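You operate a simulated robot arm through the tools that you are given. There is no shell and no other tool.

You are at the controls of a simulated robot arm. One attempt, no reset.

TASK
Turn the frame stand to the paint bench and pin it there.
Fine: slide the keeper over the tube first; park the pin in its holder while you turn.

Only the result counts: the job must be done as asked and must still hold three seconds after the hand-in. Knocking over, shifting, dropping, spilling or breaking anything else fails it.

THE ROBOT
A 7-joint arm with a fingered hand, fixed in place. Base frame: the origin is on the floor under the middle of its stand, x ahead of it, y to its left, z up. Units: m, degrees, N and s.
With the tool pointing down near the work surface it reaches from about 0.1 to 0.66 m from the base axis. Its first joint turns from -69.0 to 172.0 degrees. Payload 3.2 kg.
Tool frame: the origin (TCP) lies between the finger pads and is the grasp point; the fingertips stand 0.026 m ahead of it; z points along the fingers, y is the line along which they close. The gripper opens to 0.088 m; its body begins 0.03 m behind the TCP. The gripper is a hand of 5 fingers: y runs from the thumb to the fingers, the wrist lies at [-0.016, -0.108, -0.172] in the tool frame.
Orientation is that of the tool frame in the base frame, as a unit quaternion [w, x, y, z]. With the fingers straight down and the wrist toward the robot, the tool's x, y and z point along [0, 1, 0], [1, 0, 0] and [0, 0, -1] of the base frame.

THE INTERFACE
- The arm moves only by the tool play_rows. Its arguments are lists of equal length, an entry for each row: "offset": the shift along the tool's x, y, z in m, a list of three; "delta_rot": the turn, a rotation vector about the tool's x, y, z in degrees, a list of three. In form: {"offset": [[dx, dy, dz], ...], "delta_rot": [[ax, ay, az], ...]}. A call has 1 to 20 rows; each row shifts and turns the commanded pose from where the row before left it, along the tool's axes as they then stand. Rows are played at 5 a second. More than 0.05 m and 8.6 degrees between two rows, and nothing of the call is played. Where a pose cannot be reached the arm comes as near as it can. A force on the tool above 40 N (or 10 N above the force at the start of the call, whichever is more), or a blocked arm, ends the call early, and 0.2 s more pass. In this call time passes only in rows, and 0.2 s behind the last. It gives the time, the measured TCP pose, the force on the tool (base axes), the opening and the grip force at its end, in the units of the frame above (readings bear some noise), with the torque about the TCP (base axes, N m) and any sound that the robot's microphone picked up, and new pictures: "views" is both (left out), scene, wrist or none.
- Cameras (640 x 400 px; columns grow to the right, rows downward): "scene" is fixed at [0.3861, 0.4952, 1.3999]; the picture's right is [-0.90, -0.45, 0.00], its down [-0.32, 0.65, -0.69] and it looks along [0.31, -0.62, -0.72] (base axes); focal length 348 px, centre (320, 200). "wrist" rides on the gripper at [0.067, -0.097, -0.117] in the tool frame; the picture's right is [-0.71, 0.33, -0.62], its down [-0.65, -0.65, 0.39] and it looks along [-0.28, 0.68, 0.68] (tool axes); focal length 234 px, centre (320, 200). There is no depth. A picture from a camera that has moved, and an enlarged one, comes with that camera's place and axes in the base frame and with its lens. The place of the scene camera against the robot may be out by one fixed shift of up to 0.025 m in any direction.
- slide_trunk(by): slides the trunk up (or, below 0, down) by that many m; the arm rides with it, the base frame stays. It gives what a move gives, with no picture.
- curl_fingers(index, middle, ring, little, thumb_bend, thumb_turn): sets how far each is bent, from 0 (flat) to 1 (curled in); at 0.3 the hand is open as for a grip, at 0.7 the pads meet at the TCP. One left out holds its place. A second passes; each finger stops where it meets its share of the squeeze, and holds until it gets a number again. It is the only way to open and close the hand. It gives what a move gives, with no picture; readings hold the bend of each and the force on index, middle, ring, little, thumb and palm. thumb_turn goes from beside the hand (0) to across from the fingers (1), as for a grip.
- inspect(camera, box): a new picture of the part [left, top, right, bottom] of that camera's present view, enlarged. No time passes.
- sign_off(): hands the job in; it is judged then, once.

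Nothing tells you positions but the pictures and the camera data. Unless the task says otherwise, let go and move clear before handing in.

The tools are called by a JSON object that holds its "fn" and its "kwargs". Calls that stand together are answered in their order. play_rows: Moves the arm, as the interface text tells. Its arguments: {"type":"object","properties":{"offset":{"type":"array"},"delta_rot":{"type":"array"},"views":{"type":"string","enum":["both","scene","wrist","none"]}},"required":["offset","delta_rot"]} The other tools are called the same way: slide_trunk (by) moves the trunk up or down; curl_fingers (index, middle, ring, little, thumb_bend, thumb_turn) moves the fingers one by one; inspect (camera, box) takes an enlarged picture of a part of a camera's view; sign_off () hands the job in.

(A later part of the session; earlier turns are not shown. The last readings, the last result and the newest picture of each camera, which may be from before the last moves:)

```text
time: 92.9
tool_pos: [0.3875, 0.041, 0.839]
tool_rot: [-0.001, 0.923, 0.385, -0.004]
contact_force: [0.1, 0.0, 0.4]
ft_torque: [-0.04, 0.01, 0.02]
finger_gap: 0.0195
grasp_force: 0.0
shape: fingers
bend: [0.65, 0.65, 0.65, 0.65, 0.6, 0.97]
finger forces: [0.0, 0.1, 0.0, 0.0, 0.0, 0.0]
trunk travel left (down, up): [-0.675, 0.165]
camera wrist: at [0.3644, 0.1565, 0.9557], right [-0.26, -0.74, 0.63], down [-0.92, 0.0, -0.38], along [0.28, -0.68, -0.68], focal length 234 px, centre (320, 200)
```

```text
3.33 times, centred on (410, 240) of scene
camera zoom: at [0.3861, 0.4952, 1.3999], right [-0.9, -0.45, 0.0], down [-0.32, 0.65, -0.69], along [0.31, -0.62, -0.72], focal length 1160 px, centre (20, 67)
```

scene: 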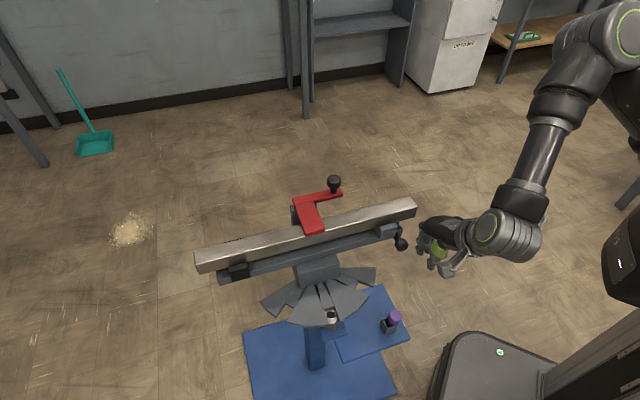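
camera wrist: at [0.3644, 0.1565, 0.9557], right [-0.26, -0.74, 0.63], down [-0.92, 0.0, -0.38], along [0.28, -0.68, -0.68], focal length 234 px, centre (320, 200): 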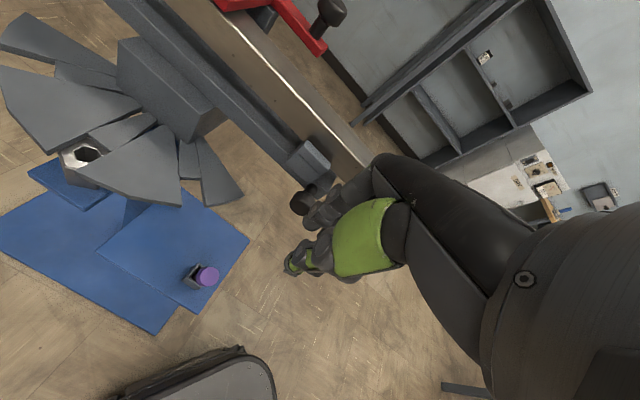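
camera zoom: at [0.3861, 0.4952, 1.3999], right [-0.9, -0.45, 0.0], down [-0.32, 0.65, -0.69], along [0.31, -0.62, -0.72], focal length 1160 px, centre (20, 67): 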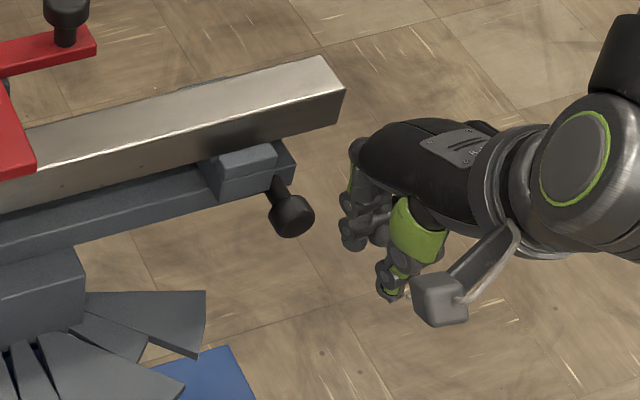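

{"fn": "play_rows", "kwargs": {"offset": [[0, 0, 0.03], [0, 0, 0.03], [0, 0, 0.022]], "delta_rot": [[0, 0, 0], [0, 0, 0], [0, 0, 0]], "views": "both"}}

{"fn": "inspect", "kwargs": {"camera": "scene", "box": [340, 180, 480, 300]}}

{"fn": "inspect", "kwargs": {"camera": "wrist", "box": [220, 120, 400, 300]}}

```text
time: 93.7
tool_pos: [0.3846, 0.0394, 0.758]
tool_rot: [-0.002, 0.922, 0.387, -0.004]
contact_force: [0.3, 0.7, -0.6]
ft_torque: [-0.01, -0.02, -0.01]
finger_gap: 0.0192
grasp_force: 0.1
shape: fingers
bend: [0.65, 0.65, 0.65, 0.65, 0.6, 0.97]
finger forces: [0.0, 0.1, 0.1, 0.0, 0.0, 0.1]
trunk travel left (down, up): [-0.675, 0.165]
camera wrist: at [0.3631, 0.156, 0.8753], right [-0.26, -0.74, 0.63], down [-0.92, 0.0, -0.38], along [0.28, -0.68, -0.68], focal length 234 px, centre (320, 200)
```

scene: 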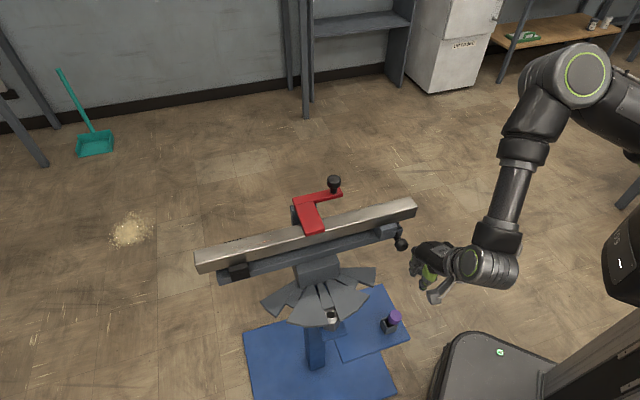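
wrist: 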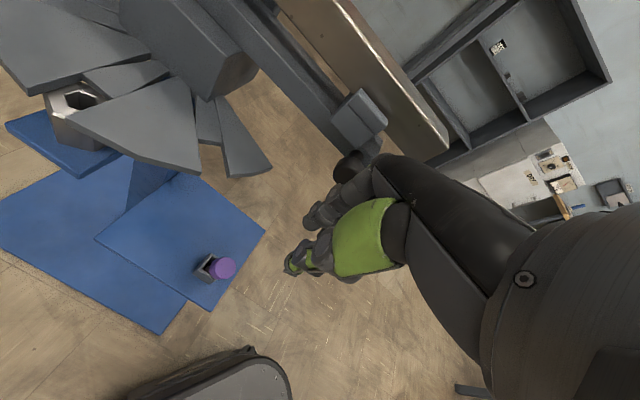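

```text
3.33 times, centred on (410, 240) of scene
camera zoom: at [0.3861, 0.4952, 1.3999], right [-0.9, -0.45, 0.0], down [-0.32, 0.65, -0.69], along [0.31, -0.62, -0.72], focal length 1160 px, centre (20, 67)
```

zoom: 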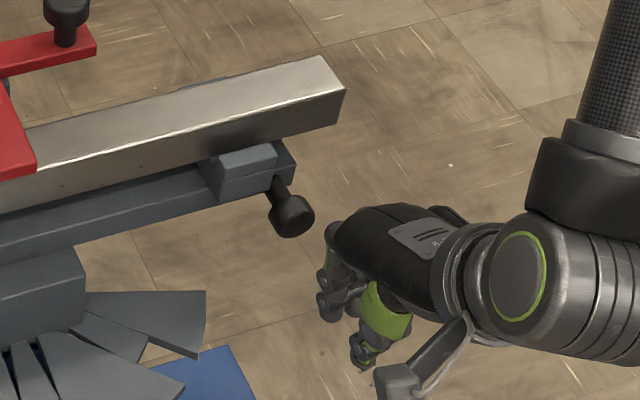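

```text
2.22 times, centred on (310, 210) of wrist
camera zoom: at [0.3631, 0.156, 0.8753], right [-0.26, -0.74, 0.63], down [-0.92, 0.0, -0.38], along [0.28, -0.68, -0.68], focal length 520 px, centre (342, 178)
```

zoom: 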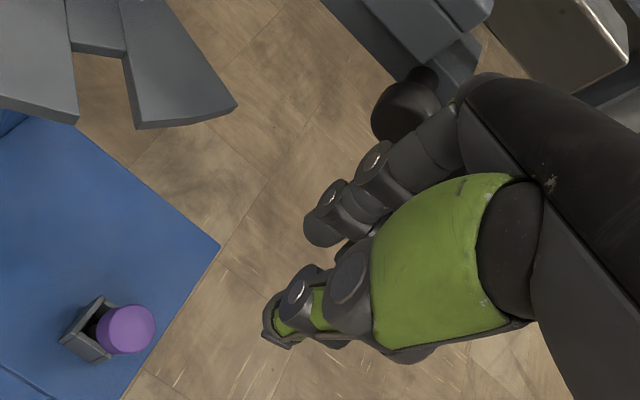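

{"fn": "play_rows", "kwargs": {"offset": [[0, 0.01, 0], [0, 0.01, 0], [0, 0.01, 0]], "delta_rot": [[0, 0, 0], [0, 0, 0], [0, 0, 0]], "views": "none"}}

{"fn": "inspect", "kwargs": {"camera": "scene", "box": [340, 180, 480, 300]}}

{"fn": "inspect", "kwargs": {"camera": "wrist", "box": [220, 120, 400, 300]}}

```text
time: 94.5
tool_pos: [0.4075, 0.0194, 0.7584]
tool_rot: [-0.001, 0.922, 0.386, -0.004]
contact_force: [0.2, 0.6, 0.0]
ft_torque: [0.04, 0.01, 0.0]
finger_gap: 0.0194
grasp_force: 0.1
shape: fingers
bend: [0.65, 0.65, 0.65, 0.65, 0.6, 0.97]
finger forces: [0.1, 0.1, 0.0, 0.0, 0.0, 0.0]
trunk travel left (down, up): [-0.675, 0.165]
```

```text
3.33 times, centred on (410, 240) of scene
camera zoom: at [0.3861, 0.4952, 1.3999], right [-0.9, -0.45, 0.0], down [-0.32, 0.65, -0.69], along [0.31, -0.62, -0.72], focal length 1160 px, centre (20, 67)
```

zoom: 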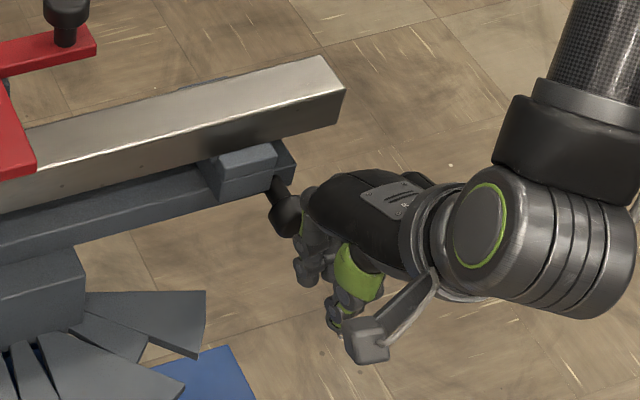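

```text
2.22 times, centred on (310, 210) of wrist
camera zoom: at [0.3848, 0.1362, 0.8749], right [-0.25, -0.74, 0.63], down [-0.92, 0.0, -0.38], along [0.28, -0.68, -0.68], focal length 520 px, centre (342, 178)
```

zoom: 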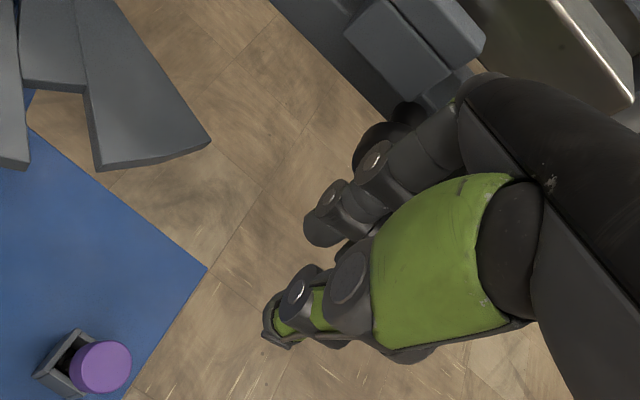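

{"fn": "play_rows", "kwargs": {"offset": [[0, 0.007, 0], [-0.0038, 0.007, 0], [-0.0038, 0.007, 0], [-0.0038, 0.007, 0], [-0.0038, 0.007, 0]], "delta_rot": [[0, 0, 0], [0, 0, -2], [0, 0, -2], [0, 0, -2], [0, 0, -2]], "views": "both"}}

{"fn": "inspect", "kwargs": {"camera": "scene", "box": [190, 150, 480, 350]}}

```text
time: 95.7
tool_pos: [0.4215, -0.0139, 0.758]
tool_rot: [-0.001, 0.893, 0.45, -0.004]
contact_force: [-1.3, -0.7, 0.9]
ft_torque: [-0.02, 0.02, -0.03]
finger_gap: 0.0194
grasp_force: 0.9
shape: fingers
bend: [0.65, 0.66, 0.65, 0.65, 0.6, 0.97]
finger forces: [0.0, 1.5, 0.1, 0.0, 0.0, 0.0]
trunk travel left (down, up): [-0.675, 0.165]
camera wrist: at [0.3836, 0.0967, 0.8754], right [-0.15, -0.77, 0.63], down [-0.91, -0.13, -0.38], along [0.38, -0.63, -0.68], focal length 234 px, centre (320, 200)
```

scene: 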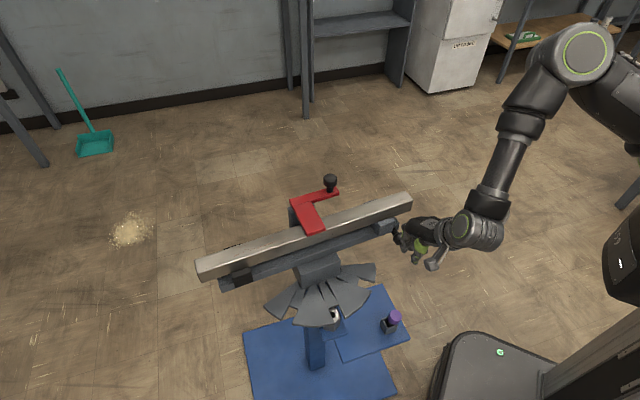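
wrist: 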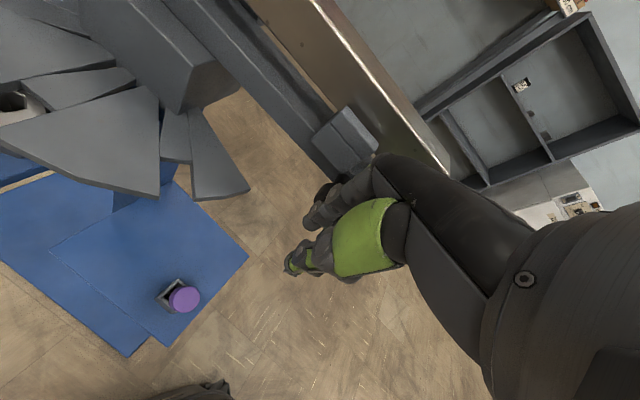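

```text
2.00 times, centred on (335, 250) of scene
camera zoom: at [0.3861, 0.4952, 1.3999], right [-0.9, -0.45, 0.0], down [-0.32, 0.65, -0.69], along [0.31, -0.62, -0.72], focal length 696 px, centre (290, 100)
```

zoom: 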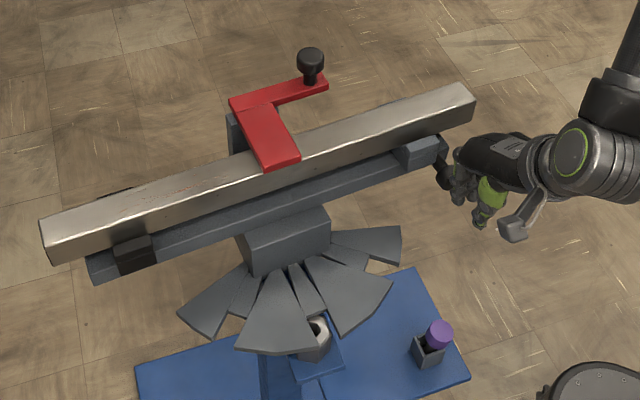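

The stand turns counter-clockwise smoothly with about 1.5 N. Continuing the arc.

{"fn": "play_rows", "kwargs": {"offset": [[-0.0038, 0.007, 0], [-0.0038, 0.007, 0], [-0.0038, 0.007, 0], [-0.0038, 0.007, 0], [-0.0038, 0.007, 0], [-0.0038, 0.007, 0], [-0.0038, 0.007, 0], [-0.0038, 0.007, 0], [-0.0038, 0.007, 0], [-0.0038, 0.007, 0]], "delta_rot": [[0, 0, -2], [0, 0, -2], [0, 0, -2], [0, 0, -2], [0, 0, -2], [0, 0, -2], [0, 0, -2], [0, 0, -2], [0, 0, -2], [0, 0, -2]], "views": "both"}}

{"fn": "inspect", "kwargs": {"camera": "scene", "box": [190, 150, 480, 350]}}

```text
time: 97.9
tool_pos: [0.465, -0.0809, 0.757]
tool_rot: [-0.002, 0.801, 0.599, -0.003]
contact_force: [0.2, -0.1, 0.1]
ft_torque: [-0.01, 0.0, 0.05]
finger_gap: 0.0195
grasp_force: 0.0
shape: fingers
bend: [0.65, 0.65, 0.65, 0.65, 0.6, 0.97]
finger forces: [0.0, 0.0, 0.0, 0.0, 0.0, 0.0]
trunk travel left (down, up): [-0.675, 0.165]
camera wrist: at [0.3916, 0.0102, 0.8748], right [0.12, -0.77, 0.62], down [-0.81, -0.44, -0.38], along [0.57, -0.46, -0.68], focal length 234 px, centre (320, 200)
```

scene: 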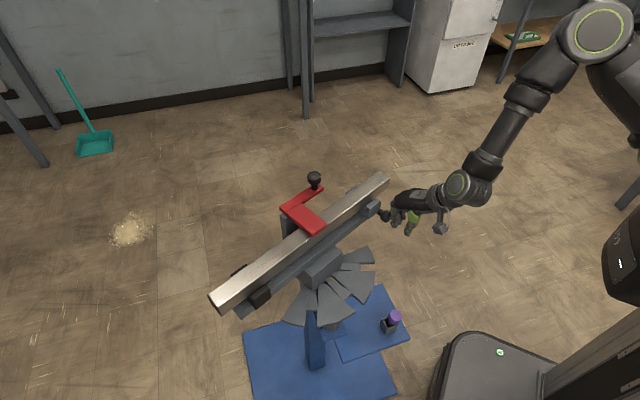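
wrist: 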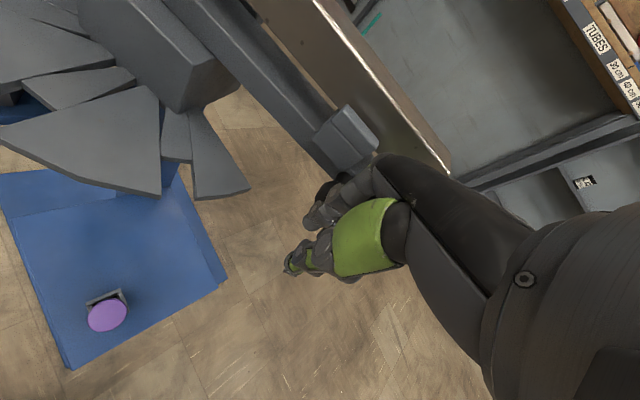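

```text
2.00 times, centred on (335, 250) of scene
camera zoom: at [0.3861, 0.4952, 1.3999], right [-0.9, -0.45, 0.0], down [-0.32, 0.65, -0.69], along [0.31, -0.62, -0.72], focal length 696 px, centre (290, 100)
```

zoom: 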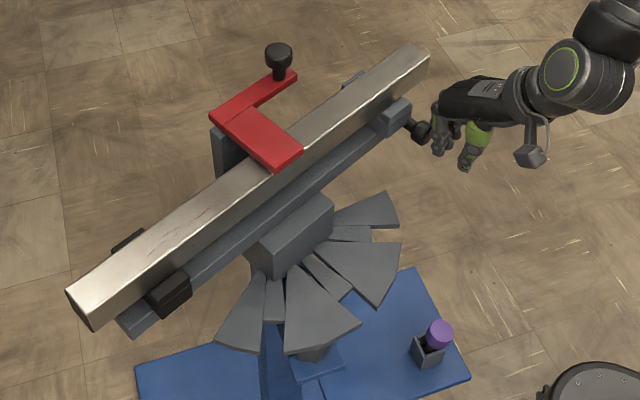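

{"fn": "play_rows", "kwargs": {"offset": [[-0.0038, 0.007, 0], [-0.0038, 0.007, 0], [-0.0038, 0.007, 0], [-0.0038, 0.007, 0], [-0.0038, 0.007, 0], [-0.0038, 0.007, 0]], "delta_rot": [[0, 0, -2], [0, 0, -2], [0, 0, -2], [0, 0, -2], [0, 0, -2], [0, 0, -2]], "views": "both"}}

{"fn": "inspect", "kwargs": {"camera": "scene", "box": [270, 240, 390, 350]}}

{"fn": "inspect", "kwargs": {"camera": "scene", "box": [190, 150, 480, 350]}}

```text
time: 99.3
tool_pos: [0.5038, -0.1107, 0.757]
tool_rot: [-0.002, 0.734, 0.679, -0.004]
contact_force: [-1.0, -0.2, 1.1]
ft_torque: [0.01, -0.02, 0.03]
finger_gap: 0.0196
grasp_force: 0.5
shape: fingers
bend: [0.65, 0.65, 0.65, 0.65, 0.6, 0.97]
finger forces: [0.0, 0.6, 0.0, 0.0, 0.0, 0.0]
trunk travel left (down, up): [-0.675, 0.165]
camera wrist: at [0.4109, -0.0369, 0.8746], right [0.28, -0.73, 0.62], down [-0.71, -0.6, -0.38], along [0.65, -0.33, -0.68], focal length 234 px, centre (320, 200)
```

scene: 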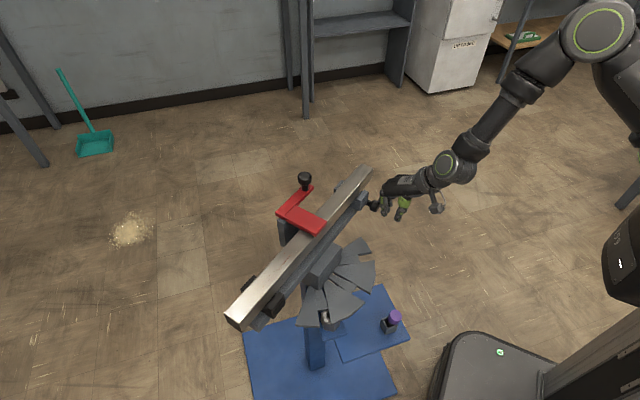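
wrist: 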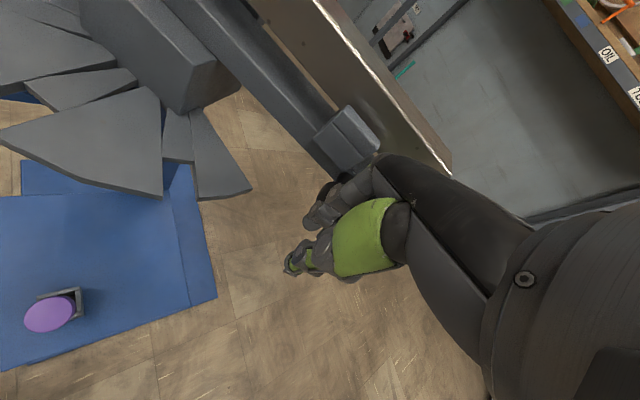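

```text
3.64 times, centred on (330, 295) of scene
camera zoom: at [0.3861, 0.4952, 1.3999], right [-0.9, -0.45, 0.0], down [-0.32, 0.65, -0.69], along [0.31, -0.62, -0.72], focal length 1266 px, centre (284, -146)
```

zoom: 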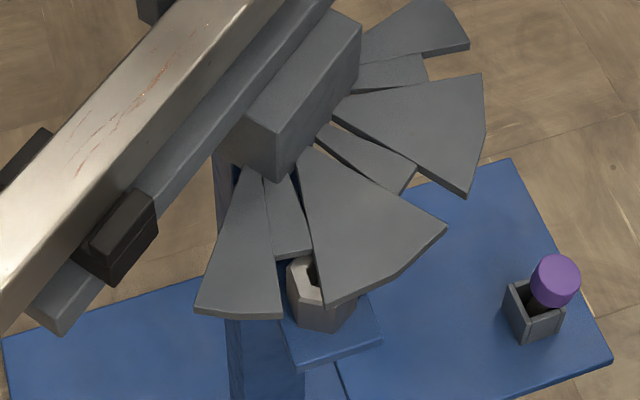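

```text
2.00 times, centred on (335, 250) of scene
camera zoom: at [0.3861, 0.4952, 1.3999], right [-0.9, -0.45, 0.0], down [-0.32, 0.65, -0.69], along [0.31, -0.62, -0.72], focal length 696 px, centre (290, 100)
```

zoom: 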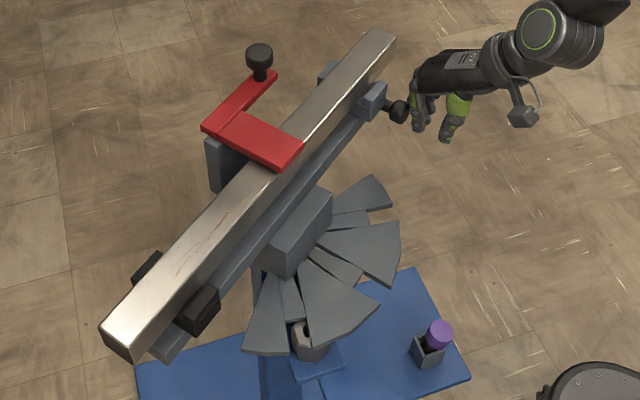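

Notch B is nearly over the socket. I'm taking the last few degrees in 1° steps.

{"fn": "play_rows", "kwargs": {"offset": [[-0.0019, 0.0035, 0], [-0.0019, 0.0035, 0], [-0.0019, 0.0035, 0]], "delta_rot": [[0, 0, -1], [0, 0, -1], [0, 0, -1]], "views": "none"}}

{"fn": "inspect", "kwargs": {"camera": "scene", "box": [290, 280, 370, 340]}}

```text
time: 100.1
tool_pos: [0.5143, -0.1185, 0.7573]
tool_rot: [-0.003, 0.716, 0.698, -0.002]
contact_force: [-0.4, 0.6, 0.1]
ft_torque: [-0.01, 0.01, 0.0]
finger_gap: 0.0194
grasp_force: 0.1
shape: fingers
bend: [0.65, 0.65, 0.65, 0.65, 0.6, 0.97]
finger forces: [0.1, 0.1, 0.0, 0.2, 0.0, 0.0]
trunk travel left (down, up): [-0.675, 0.165]
```

```text
6.67 times, centred on (330, 310) of scene
camera zoom: at [0.3861, 0.4952, 1.3999], right [-0.9, -0.45, 0.0], down [-0.32, 0.65, -0.69], along [0.31, -0.62, -0.72], focal length 2320 px, centre (253, -533)
```

zoom: 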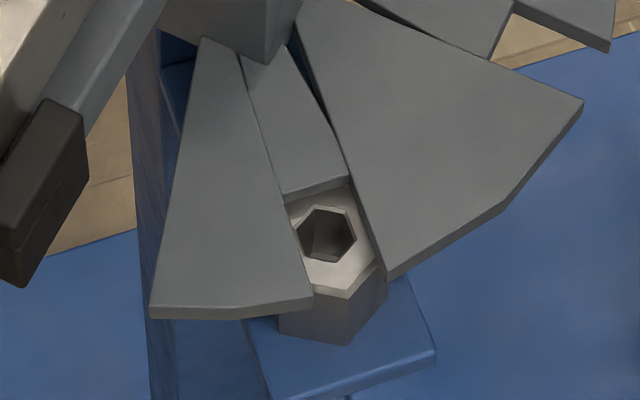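

The notch looks centred on the hex socket. I'm backing the hand off, rising, and checking the alignment from another view.

{"fn": "play_rows", "kwargs": {"offset": [[0, -0.02, 0], [0, -0.03, 0], [0, -0.02, -0.03], [0, 0, -0.04], [0, 0, -0.04]], "delta_rot": [[0, 0, 0], [0, 0, 0], [0, 0, 0], [0, 0, 0], [0, 0, 0]], "views": "both"}}

{"fn": "inspect", "kwargs": {"camera": "scene", "box": [290, 280, 370, 340]}}

{"fn": "inspect", "kwargs": {"camera": "wrist", "box": [0, 0, 320, 220]}}

```text
time: 101.3
tool_pos: [0.4392, -0.1171, 0.8684]
tool_rot: [-0.002, 0.717, 0.697, -0.004]
contact_force: [-0.3, 0.2, -0.3]
ft_torque: [-0.03, -0.01, 0.0]
finger_gap: 0.0194
grasp_force: 0.1
shape: fingers
bend: [0.65, 0.65, 0.65, 0.65, 0.6, 0.97]
finger forces: [0.0, 0.0, 0.0, 0.0, 0.1, 0.0]
trunk travel left (down, up): [-0.675, 0.165]
camera wrist: at [0.346, -0.047, 0.986], right [0.32, -0.72, 0.62], down [-0.67, -0.63, -0.38], along [0.67, -0.3, -0.68], focal length 234 px, centre (320, 200)
```

scene: 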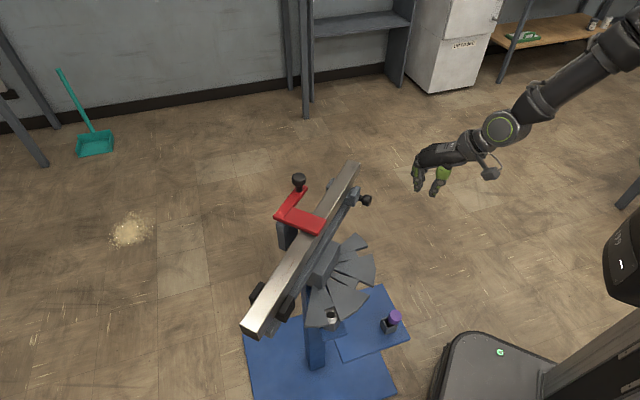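
wrist: 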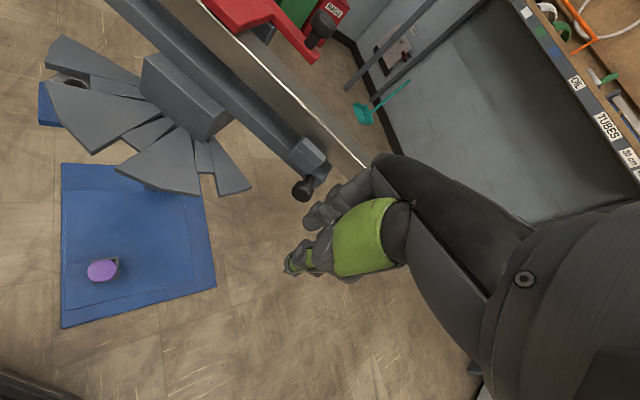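

```text
6.67 times, centred on (330, 310) of scene
camera zoom: at [0.3861, 0.4952, 1.3999], right [-0.9, -0.45, 0.0], down [-0.32, 0.65, -0.69], along [0.31, -0.62, -0.72], focal length 2320 px, centre (253, -533)
```

zoom: 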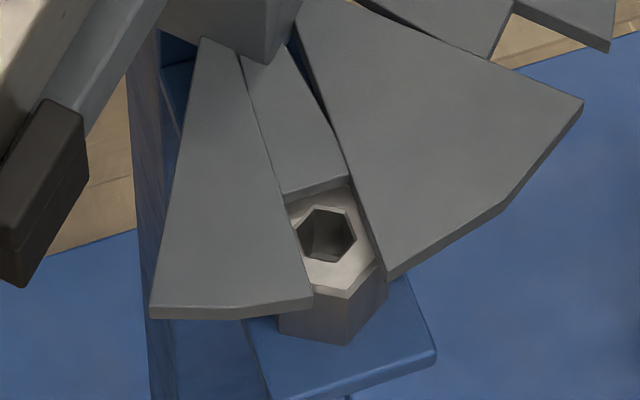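

```text
1.82 times, centred on (160, 110) of wrist
camera zoom: at [0.346, -0.047, 0.986], right [0.32, -0.72, 0.62], down [-0.67, -0.63, -0.38], along [0.67, -0.3, -0.68], focal length 426 px, centre (611, 364)
```

zoom: 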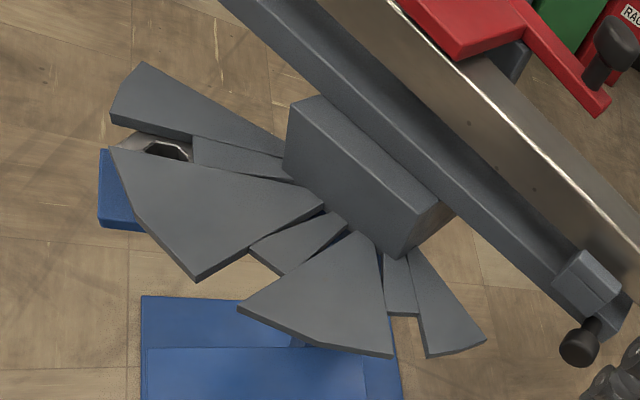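

The stand held its position and notch B is on the socket. Now I'll fetch the pin: fingers slightly open, coming down on the robot side of the holder as before.

{"fn": "curl_fingers", "kwargs": {"index": 0.42, "middle": 0.42, "ring": 0.42, "little": 0.42, "thumb_bend": 0.38}}

{"fn": "play_rows", "kwargs": {"offset": [[0.0345, -0.026, 0], [0.0345, -0.026, 0], [0.0345, -0.026, 0], [0.0345, -0.026, 0], [0, 0, 0.04], [0, 0, 0.04], [0, 0, 0.04], [0, 0, 0.04], [0, 0, 0.04]], "delta_rot": [[0, 0, -1.6], [0, 0, 0], [0, 0, 0], [0, 0, 0], [0, 0, 0], [0, 0, 0], [0, 0, 0], [0, 0, 0], [0, 0, 0]], "views": "both"}}

{"fn": "inspect", "kwargs": {"camera": "wrist", "box": [200, 180, 320, 300]}}

{"fn": "inspect", "kwargs": {"camera": "scene", "box": [350, 280, 430, 340]}}

```text
time: 102.3
tool_pos: [0.4432, -0.1169, 0.8678]
tool_rot: [-0.002, 0.717, 0.697, -0.001]
contact_force: [0.7, 0.3, 0.4]
ft_torque: [0.03, 0.03, 0.02]
finger_gap: 0.0668
grasp_force: 0.0
shape: fingers
bend: [0.42, 0.42, 0.42, 0.42, 0.38, 0.97]
finger forces: [0.1, 0.0, 0.0, 0.0, 0.1, 0.0]
trunk travel left (down, up): [-0.675, 0.165]
```

```text
time: 104.3
tool_pos: [0.3407, 0.0235, 0.6673]
tool_rot: [-0.003, 0.707, 0.707, -0.003]
contact_force: [-0.2, -0.5, -0.5]
ft_torque: [-0.01, -0.02, 0.0]
finger_gap: 0.0669
grasp_force: 0.1
shape: fingers
bend: [0.42, 0.42, 0.42, 0.42, 0.38, 0.97]
finger forces: [0.0, 0.1, 0.1, 0.0, 0.0, 0.1]
trunk travel left (down, up): [-0.675, 0.165]
camera wrist: at [0.2434, 0.09, 0.7844], right [0.34, -0.71, 0.62], down [-0.66, -0.65, -0.38], along [0.68, -0.28, -0.68], focal length 234 px, centre (320, 200)
```

scene: 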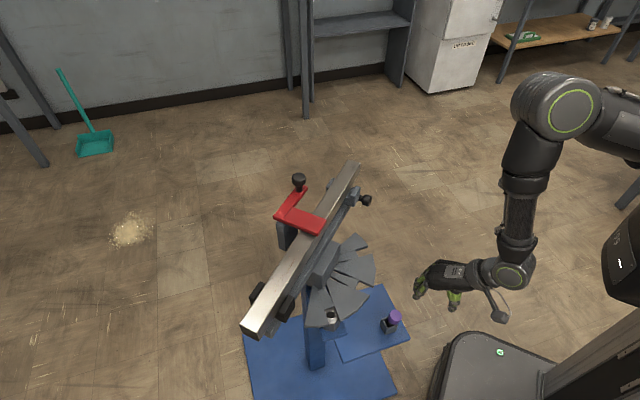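
wrist: 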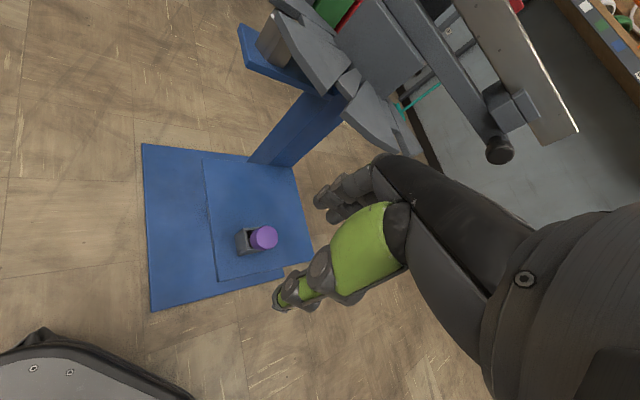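

```text
3.33 times, centred on (260, 240) of wrist
camera zoom: at [0.2434, 0.09, 0.7844], right [0.34, -0.71, 0.62], down [-0.66, -0.65, -0.38], along [0.68, -0.28, -0.68], focal length 781 px, centre (520, 67)
```

zoom: 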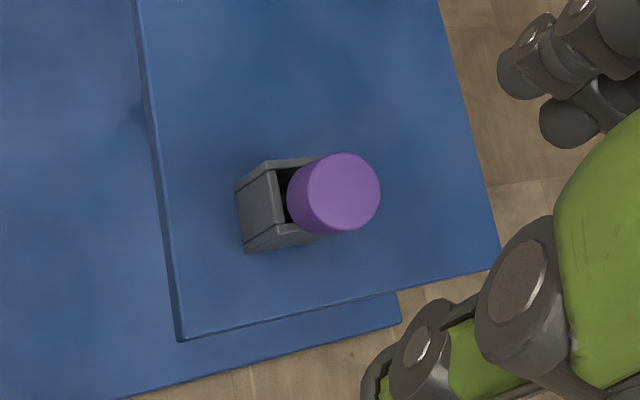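

```text
6.67 times, centred on (390, 310) of scene
camera zoom: at [0.3861, 0.4952, 1.3999], right [-0.9, -0.45, 0.0], down [-0.32, 0.65, -0.69], along [0.31, -0.62, -0.72], focal length 2320 px, centre (-147, -533)
```

zoom: 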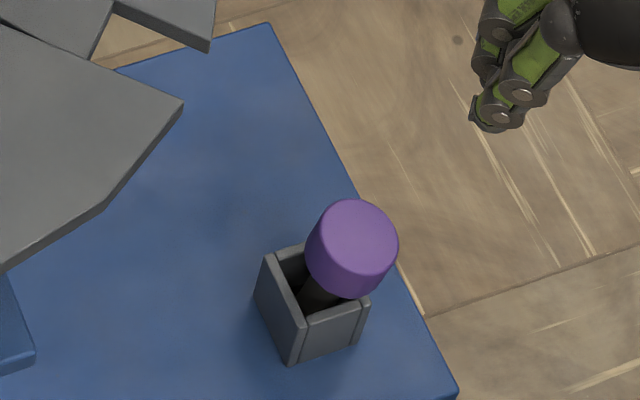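

{"fn": "play_rows", "kwargs": {"offset": [[0, 0, 0.036], [0, 0, 0.036], [0, 0, 0.033], [-0.0035, 0.0355, 0], [-0.0035, 0.0355, 0], [0, 0, 0.02]], "delta_rot": [[0, 0, 0], [0, 0, 0], [0, 0, 0], [0, 0, 0], [0, 0, 0], [0, 0, 0]], "views": "none"}}

{"fn": "inspect", "kwargs": {"camera": "scene", "box": [350, 280, 430, 340]}}

{"fn": "inspect", "kwargs": {"camera": "wrist", "box": [220, 180, 380, 320]}}

```text
time: 105.7
tool_pos: [0.4095, 0.0166, 0.5416]
tool_rot: [-0.002, 0.707, 0.707, -0.002]
contact_force: [-0.5, 0.2, 0.4]
ft_torque: [0.01, -0.01, -0.01]
finger_gap: 0.0669
grasp_force: 0.0
shape: fingers
bend: [0.42, 0.42, 0.42, 0.42, 0.38, 0.97]
finger forces: [0.0, 0.1, 0.1, 0.1, 0.0, 0.0]
trunk travel left (down, up): [-0.675, 0.165]
```

```text
6.67 times, centred on (390, 310) of scene
camera zoom: at [0.3861, 0.4952, 1.3999], right [-0.9, -0.45, 0.0], down [-0.32, 0.65, -0.69], along [0.31, -0.62, -0.72], focal length 2320 px, centre (-147, -533)
```

zoom: 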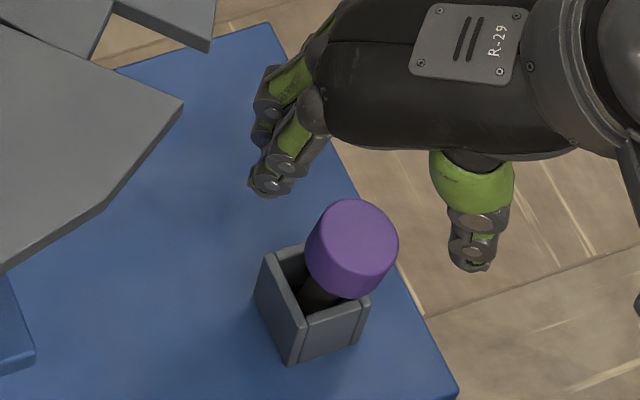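

```text
2.86 times, centred on (300, 250) of wrist
camera zoom: at [0.3131, 0.0827, 0.6585], right [0.34, -0.71, 0.62], down [-0.66, -0.65, -0.38], along [0.68, -0.28, -0.68], focal length 669 px, centre (377, 57)
```

zoom: 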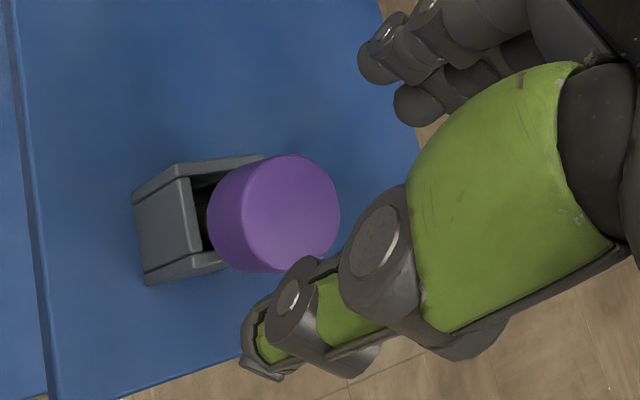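

{"fn": "play_rows", "kwargs": {"offset": [[0, 0.001, 0.02], [0, 0.001, 0.015], [0, 0, 0.011]], "delta_rot": [[0, 0, 0], [0, 0, 0], [0, 0, 0]], "views": "none"}}

{"fn": "inspect", "kwargs": {"camera": "scene", "box": [350, 280, 430, 340]}}

{"fn": "inspect", "kwargs": {"camera": "wrist", "box": [220, 180, 380, 320]}}

```text
time: 106.5
tool_pos: [0.4101, 0.0171, 0.4945]
tool_rot: [-0.003, 0.706, 0.708, -0.002]
contact_force: [0.0, 0.2, -0.1]
ft_torque: [0.0, 0.01, 0.0]
finger_gap: 0.0672
grasp_force: 0.2
shape: fingers
bend: [0.42, 0.42, 0.42, 0.42, 0.38, 0.97]
finger forces: [0.0, 0.0, 0.1, 0.1, 0.1, 0.1]
trunk travel left (down, up): [-0.675, 0.165]
```

```text
6.67 times, centred on (390, 310) of scene
camera zoom: at [0.3861, 0.4952, 1.3999], right [-0.9, -0.45, 0.0], down [-0.32, 0.65, -0.69], along [0.31, -0.62, -0.72], focal length 2320 px, centre (-147, -533)
```

zoom: 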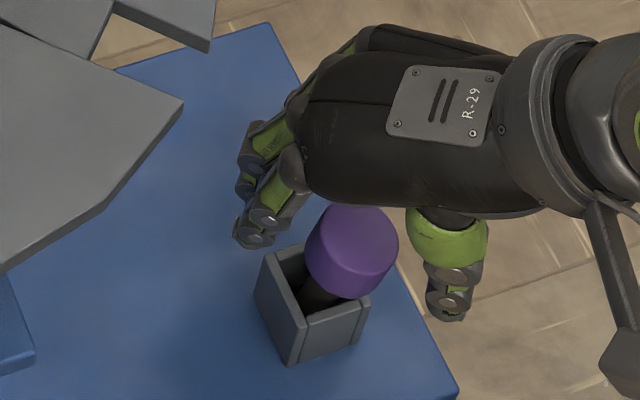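

```text
2.86 times, centred on (300, 250) of wrist
camera zoom: at [0.3138, 0.0827, 0.6117], right [0.34, -0.71, 0.62], down [-0.66, -0.65, -0.38], along [0.68, -0.28, -0.68], focal length 669 px, centre (377, 57)
```

zoom: 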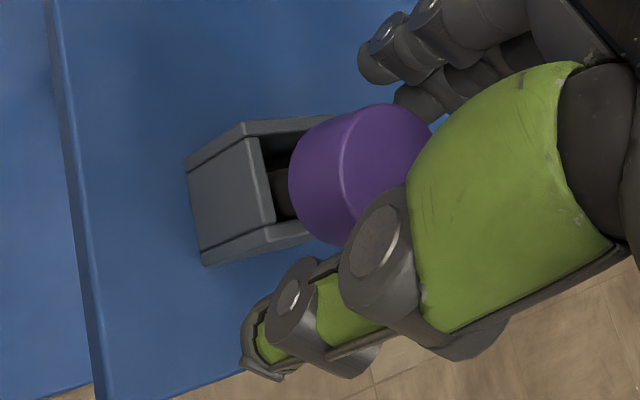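

The head is between thumb and fingers. Closing to grip.

{"fn": "curl_fingers", "kwargs": {"index": 0.57, "middle": 0.57, "ring": 0.57, "little": 0.57, "thumb_bend": 0.57}}

{"fn": "curl_fingers", "kwargs": {"index": 0.69, "middle": 0.69, "ring": 0.66, "little": 0.6, "thumb_bend": 0.69}}

{"fn": "inspect", "kwargs": {"camera": "scene", "box": [350, 280, 430, 340]}}

{"fn": "inspect", "kwargs": {"camera": "wrist", "box": [220, 180, 380, 320]}}

```text
time: 107.5
tool_pos: [0.4103, 0.0163, 0.4939]
tool_rot: [-0.002, 0.707, 0.707, -0.003]
contact_force: [0.3, -0.3, -0.1]
ft_torque: [-0.01, -0.03, -0.04]
finger_gap: 0.0345
grasp_force: 1.0
shape: fingers
bend: [0.55, 0.56, 0.56, 0.56, 0.55, 0.97]
finger forces: [0.7, 0.1, 0.1, 0.0, 0.6, 0.1]
trunk travel left (down, up): [-0.675, 0.165]
```

```text
time: 108.5
tool_pos: [0.4109, 0.0168, 0.4938]
tool_rot: [-0.003, 0.707, 0.707, -0.003]
contact_force: [1.0, -0.3, -0.3]
ft_torque: [-0.03, -0.11, -0.01]
finger_gap: 0.0315
grasp_force: 13.0
shape: fingers
bend: [0.59, 0.62, 0.66, 0.6, 0.59, 0.96]
finger forces: [8.4, 5.4, 0.0, 0.1, 12.7, 0.0]
trunk travel left (down, up): [-0.675, 0.165]
```

```text
6.67 times, centred on (390, 310) of scene
camera zoom: at [0.3861, 0.4952, 1.3999], right [-0.9, -0.45, 0.0], down [-0.32, 0.65, -0.69], along [0.31, -0.62, -0.72], focal length 2320 px, centre (-147, -533)
```

zoom: 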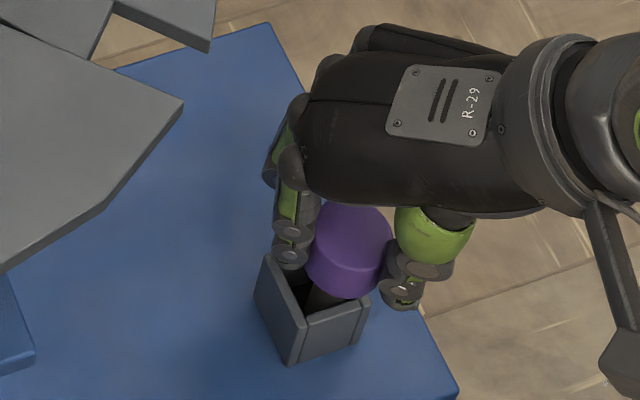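

```text
2.86 times, centred on (300, 250) of wrist
camera zoom: at [0.314, 0.0828, 0.6119], right [0.34, -0.71, 0.62], down [-0.66, -0.65, -0.38], along [0.68, -0.28, -0.68], focal length 669 px, centre (377, 57)
```

zoom: 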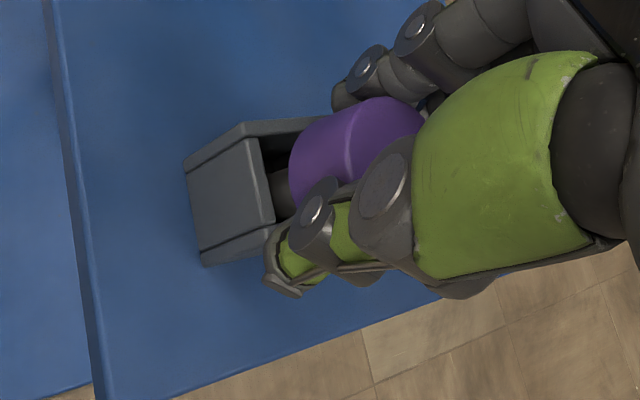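

Gripped at 13 N. Lifting it out of the holder and checking how the pin sits in the hand.

{"fn": "play_rows", "kwargs": {"offset": [[0, 0, -0.008], [0, 0, -0.01], [0, 0, -0.012], [0, 0, -0.015], [0, 0, -0.02]], "delta_rot": [[0, 0, 0], [0, 0, 0], [0, 0, 0], [0, 0, 0], [0, 0, 0]], "views": "none"}}

{"fn": "inspect", "kwargs": {"camera": "scene", "box": [350, 270, 430, 330]}}

{"fn": "inspect", "kwargs": {"camera": "wrist", "box": [200, 180, 360, 320]}}

```text
time: 109.7
tool_pos: [0.4111, 0.0171, 0.5619]
tool_rot: [-0.001, 0.707, 0.707, -0.003]
contact_force: [0.0, 0.4, -0.9]
ft_torque: [0.03, 0.02, 0.01]
finger_gap: 0.0312
grasp_force: 13.0
shape: fingers
bend: [0.59, 0.62, 0.66, 0.6, 0.59, 0.96]
finger forces: [7.8, 4.9, 0.1, 0.0, 13.1, 0.1]
trunk travel left (down, up): [-0.675, 0.165]
```

```text
6.67 times, centred on (390, 300) of scene
camera zoom: at [0.3861, 0.4952, 1.3999], right [-0.9, -0.45, 0.0], down [-0.32, 0.65, -0.69], along [0.31, -0.62, -0.72], focal length 2320 px, centre (-147, -467)
```

zoom: 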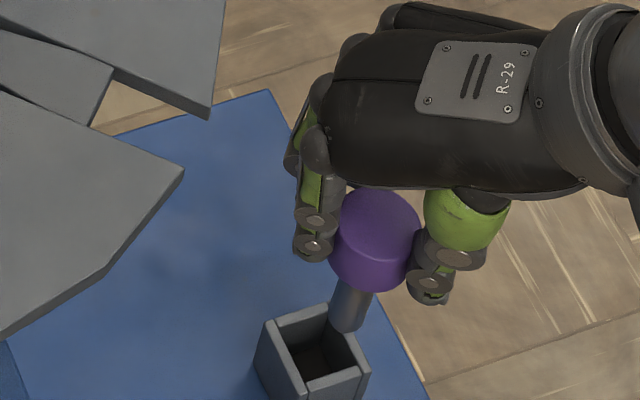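

```text
2.86 times, centred on (280, 250) of wrist
camera zoom: at [0.3142, 0.0836, 0.6798], right [0.34, -0.71, 0.62], down [-0.66, -0.65, -0.38], along [0.68, -0.28, -0.68], focal length 669 px, centre (434, 57)
```

zoom: 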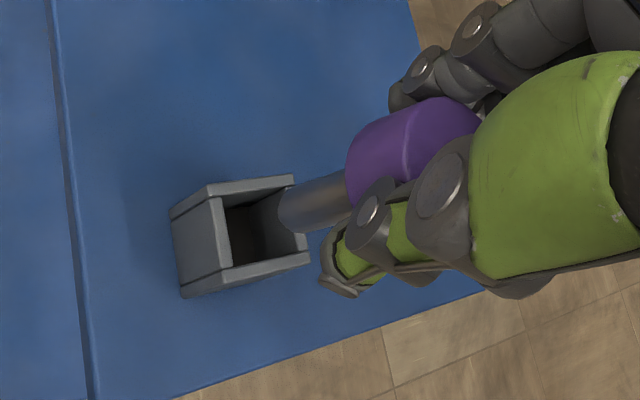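

The pin is out with only a small tilt: its tip sits about (+2,+4) mm from the TCP. I'm curling the little finger out of the way, rising, and carrying it over to the socket.

{"fn": "curl_fingers", "kwargs": {"little": 0.95}}

{"fn": "play_rows", "kwargs": {"offset": [[0, 0, -0.04], [0, 0, -0.04], [0, 0, -0.04], [0, 0, -0.04], [0, 0, -0.04], [0, 0, -0.045], [0.0246, 0.021, 0], [0.0246, 0.021, 0], [0.0246, 0.021, 0], [0.0246, 0.021, 0], [0.0246, 0.021, 0], [0.0246, 0.021, 0]], "delta_rot": [[0, 0, 0], [0, 0, 0], [0, 0, 0], [0, 0, 0], [0, 0, 0], [0, 0, 0], [0, 0, 0], [0, 0, 0], [0, 0, 0], [0, 0, 0], [0, 0, 0], [0, 0, 0]], "views": "both"}}

{"fn": "inspect", "kwargs": {"camera": "scene", "box": [290, 250, 390, 340]}}

{"fn": "inspect", "kwargs": {"camera": "wrist", "box": [180, 160, 360, 320]}}

```text
time: 110.7
tool_pos: [0.4112, 0.0183, 0.5609]
tool_rot: [-0.002, 0.707, 0.707, -0.003]
contact_force: [1.6, 0.3, -1.5]
ft_torque: [-0.01, 0.01, -0.01]
finger_gap: 0.0313
grasp_force: 12.8
shape: fingers
bend: [0.59, 0.62, 0.66, 0.95, 0.59, 0.96]
finger forces: [7.8, 4.9, 0.0, 0.0, 13.2, 0.0]
trunk travel left (down, up): [-0.675, 0.165]
```

```text
time: 113.3
tool_pos: [0.5395, 0.1641, 0.8052]
tool_rot: [-0.002, 0.707, 0.708, -0.005]
contact_force: [-0.5, -1.1, 0.2]
ft_torque: [0.0, -0.01, 0.02]
finger_gap: 0.0306
grasp_force: 12.9
shape: fingers
bend: [0.6, 0.62, 0.66, 0.95, 0.59, 0.96]
finger forces: [8.0, 5.1, 0.1, 0.1, 12.7, 0.0]
trunk travel left (down, up): [-0.675, 0.165]
camera wrist: at [0.4424, 0.2302, 0.923], right [0.34, -0.71, 0.62], down [-0.66, -0.65, -0.38], along [0.67, -0.28, -0.68], focal length 234 px, centre (320, 200)
```

scene: 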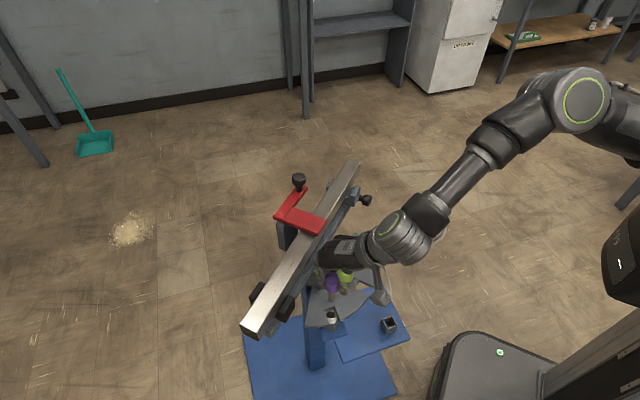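
wrist: 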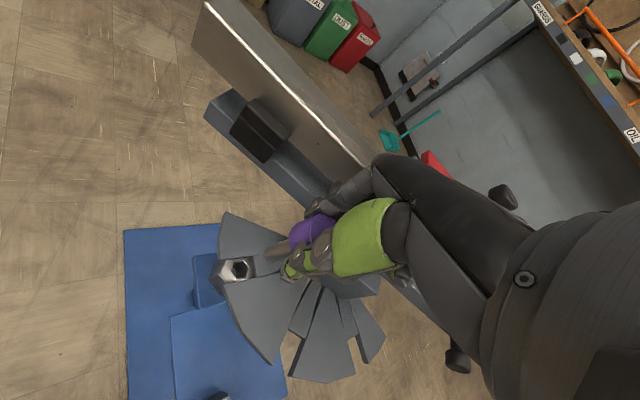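

```text
4.44 times, centred on (340, 295) of scene
camera zoom: at [0.3861, 0.4952, 1.3999], right [-0.9, -0.45, 0.0], down [-0.32, 0.65, -0.69], along [0.31, -0.62, -0.72], focal length 1547 px, centre (231, -222)
```

zoom: 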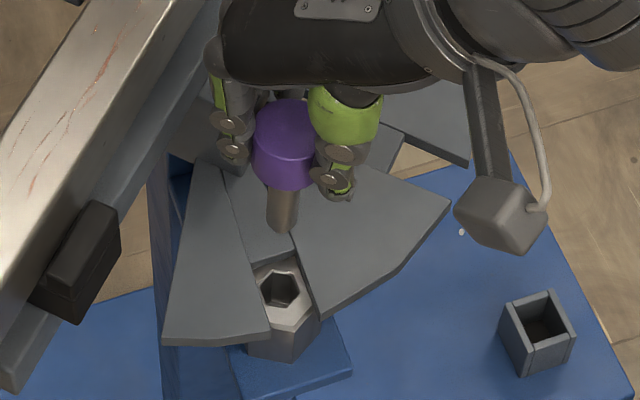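

```text
2.50 times, centred on (270, 240) of wrist
camera zoom: at [0.4424, 0.2302, 0.923], right [0.34, -0.71, 0.62], down [-0.66, -0.65, -0.38], along [0.67, -0.28, -0.68], focal length 585 px, centre (445, 100)
```

zoom: 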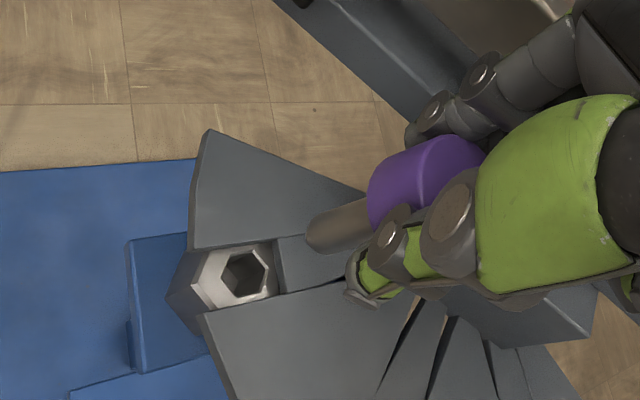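

{"fn": "play_rows", "kwargs": {"offset": [[0.0017, -0.003, 0.01], [0, 0, 0.02], [0, 0, 0.017]], "delta_rot": [[0, 0, 0], [0, 0, 0], [0, 0, 0]], "views": "none"}}

{"fn": "inspect", "kwargs": {"camera": "scene", "box": [300, 270, 370, 330]}}

{"fn": "inspect", "kwargs": {"camera": "wrist", "box": [210, 180, 350, 310]}}

```text
time: 114.1
tool_pos: [0.5358, 0.1654, 0.7586]
tool_rot: [-0.001, 0.707, 0.708, -0.003]
contact_force: [0.1, 0.0, 0.1]
ft_torque: [0.03, -0.01, 0.02]
finger_gap: 0.0303
grasp_force: 12.5
shape: fingers
bend: [0.6, 0.62, 0.66, 0.95, 0.59, 0.96]
finger forces: [7.9, 5.2, 0.1, 0.1, 12.6, 0.0]
trunk travel left (down, up): [-0.675, 0.165]
```

```text
6.67 times, centred on (335, 300) of scene
camera zoom: at [0.3861, 0.4952, 1.3999], right [-0.9, -0.45, 0.0], down [-0.32, 0.65, -0.69], along [0.31, -0.62, -0.72], focal length 2320 px, centre (220, -467)
```

zoom: 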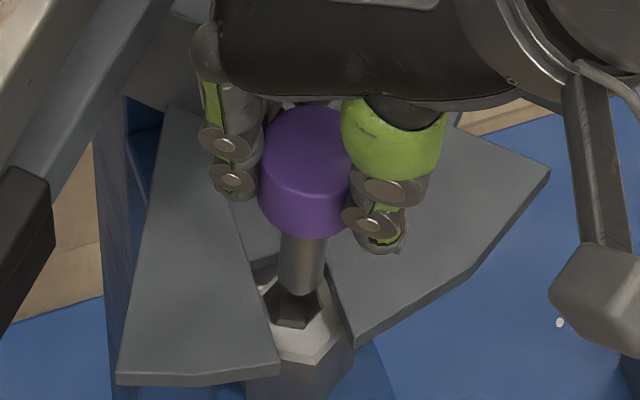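

```text
3.08 times, centred on (280, 245) of wrist
camera zoom: at [0.4379, 0.2317, 0.8762], right [0.34, -0.71, 0.62], down [-0.66, -0.65, -0.38], along [0.68, -0.28, -0.68], focal length 720 px, centre (443, 62)
```

zoom: 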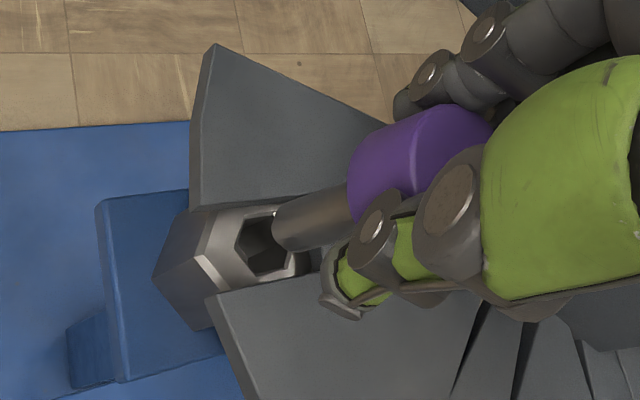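

{"fn": "play_rows", "kwargs": {"offset": [[-0.0015, 0.002, 0.004], [0, 0, 0.006]], "delta_rot": [[0, 0, 0], [0, 0, 0]], "views": "none"}}

{"fn": "inspect", "kwargs": {"camera": "scene", "box": [310, 280, 360, 325]}}

{"fn": "inspect", "kwargs": {"camera": "wrist", "box": [230, 200, 330, 290]}}

```text
time: 114.7
tool_pos: [0.5364, 0.1638, 0.7479]
tool_rot: [-0.002, 0.707, 0.707, -0.002]
contact_force: [-0.6, -0.3, -1.0]
ft_torque: [0.0, 0.04, 0.0]
finger_gap: 0.0304
grasp_force: 12.9
shape: fingers
bend: [0.6, 0.62, 0.66, 0.95, 0.59, 0.96]
finger forces: [8.0, 5.2, 0.1, 0.0, 12.5, 0.0]
trunk travel left (down, up): [-0.675, 0.165]
```

```text
8.89 times, centred on (335, 302) of scene
camera zoom: at [0.3861, 0.4952, 1.3999], right [-0.9, -0.45, 0.0], down [-0.32, 0.65, -0.69], along [0.31, -0.62, -0.72], focal length 3094 px, centre (187, -711)
```

zoom: 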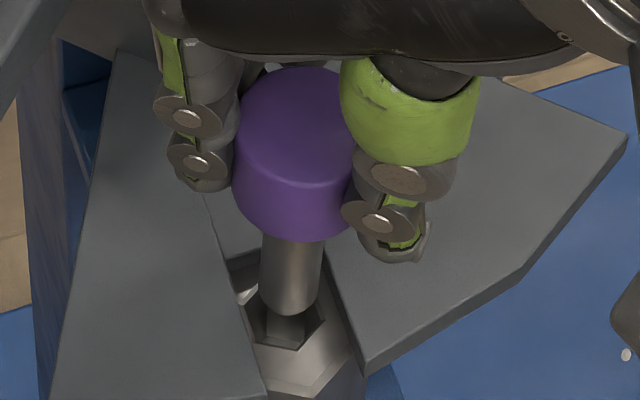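

```text
4.44 times, centred on (280, 245) of wrist
camera zoom: at [0.44, 0.2303, 0.8659], right [0.34, -0.71, 0.62], down [-0.66, -0.65, -0.38], along [0.68, -0.28, -0.68], focal length 1041 px, centre (498, 0)
```

zoom: 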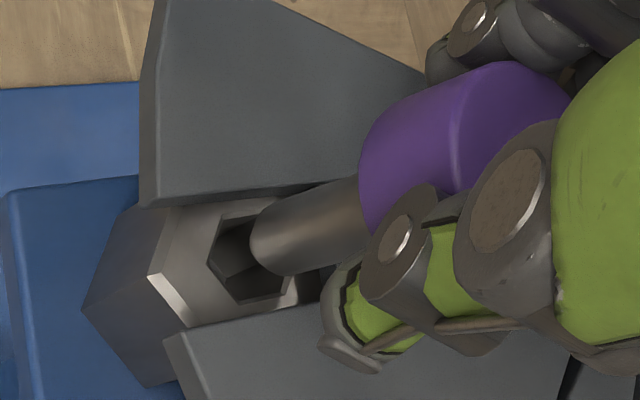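

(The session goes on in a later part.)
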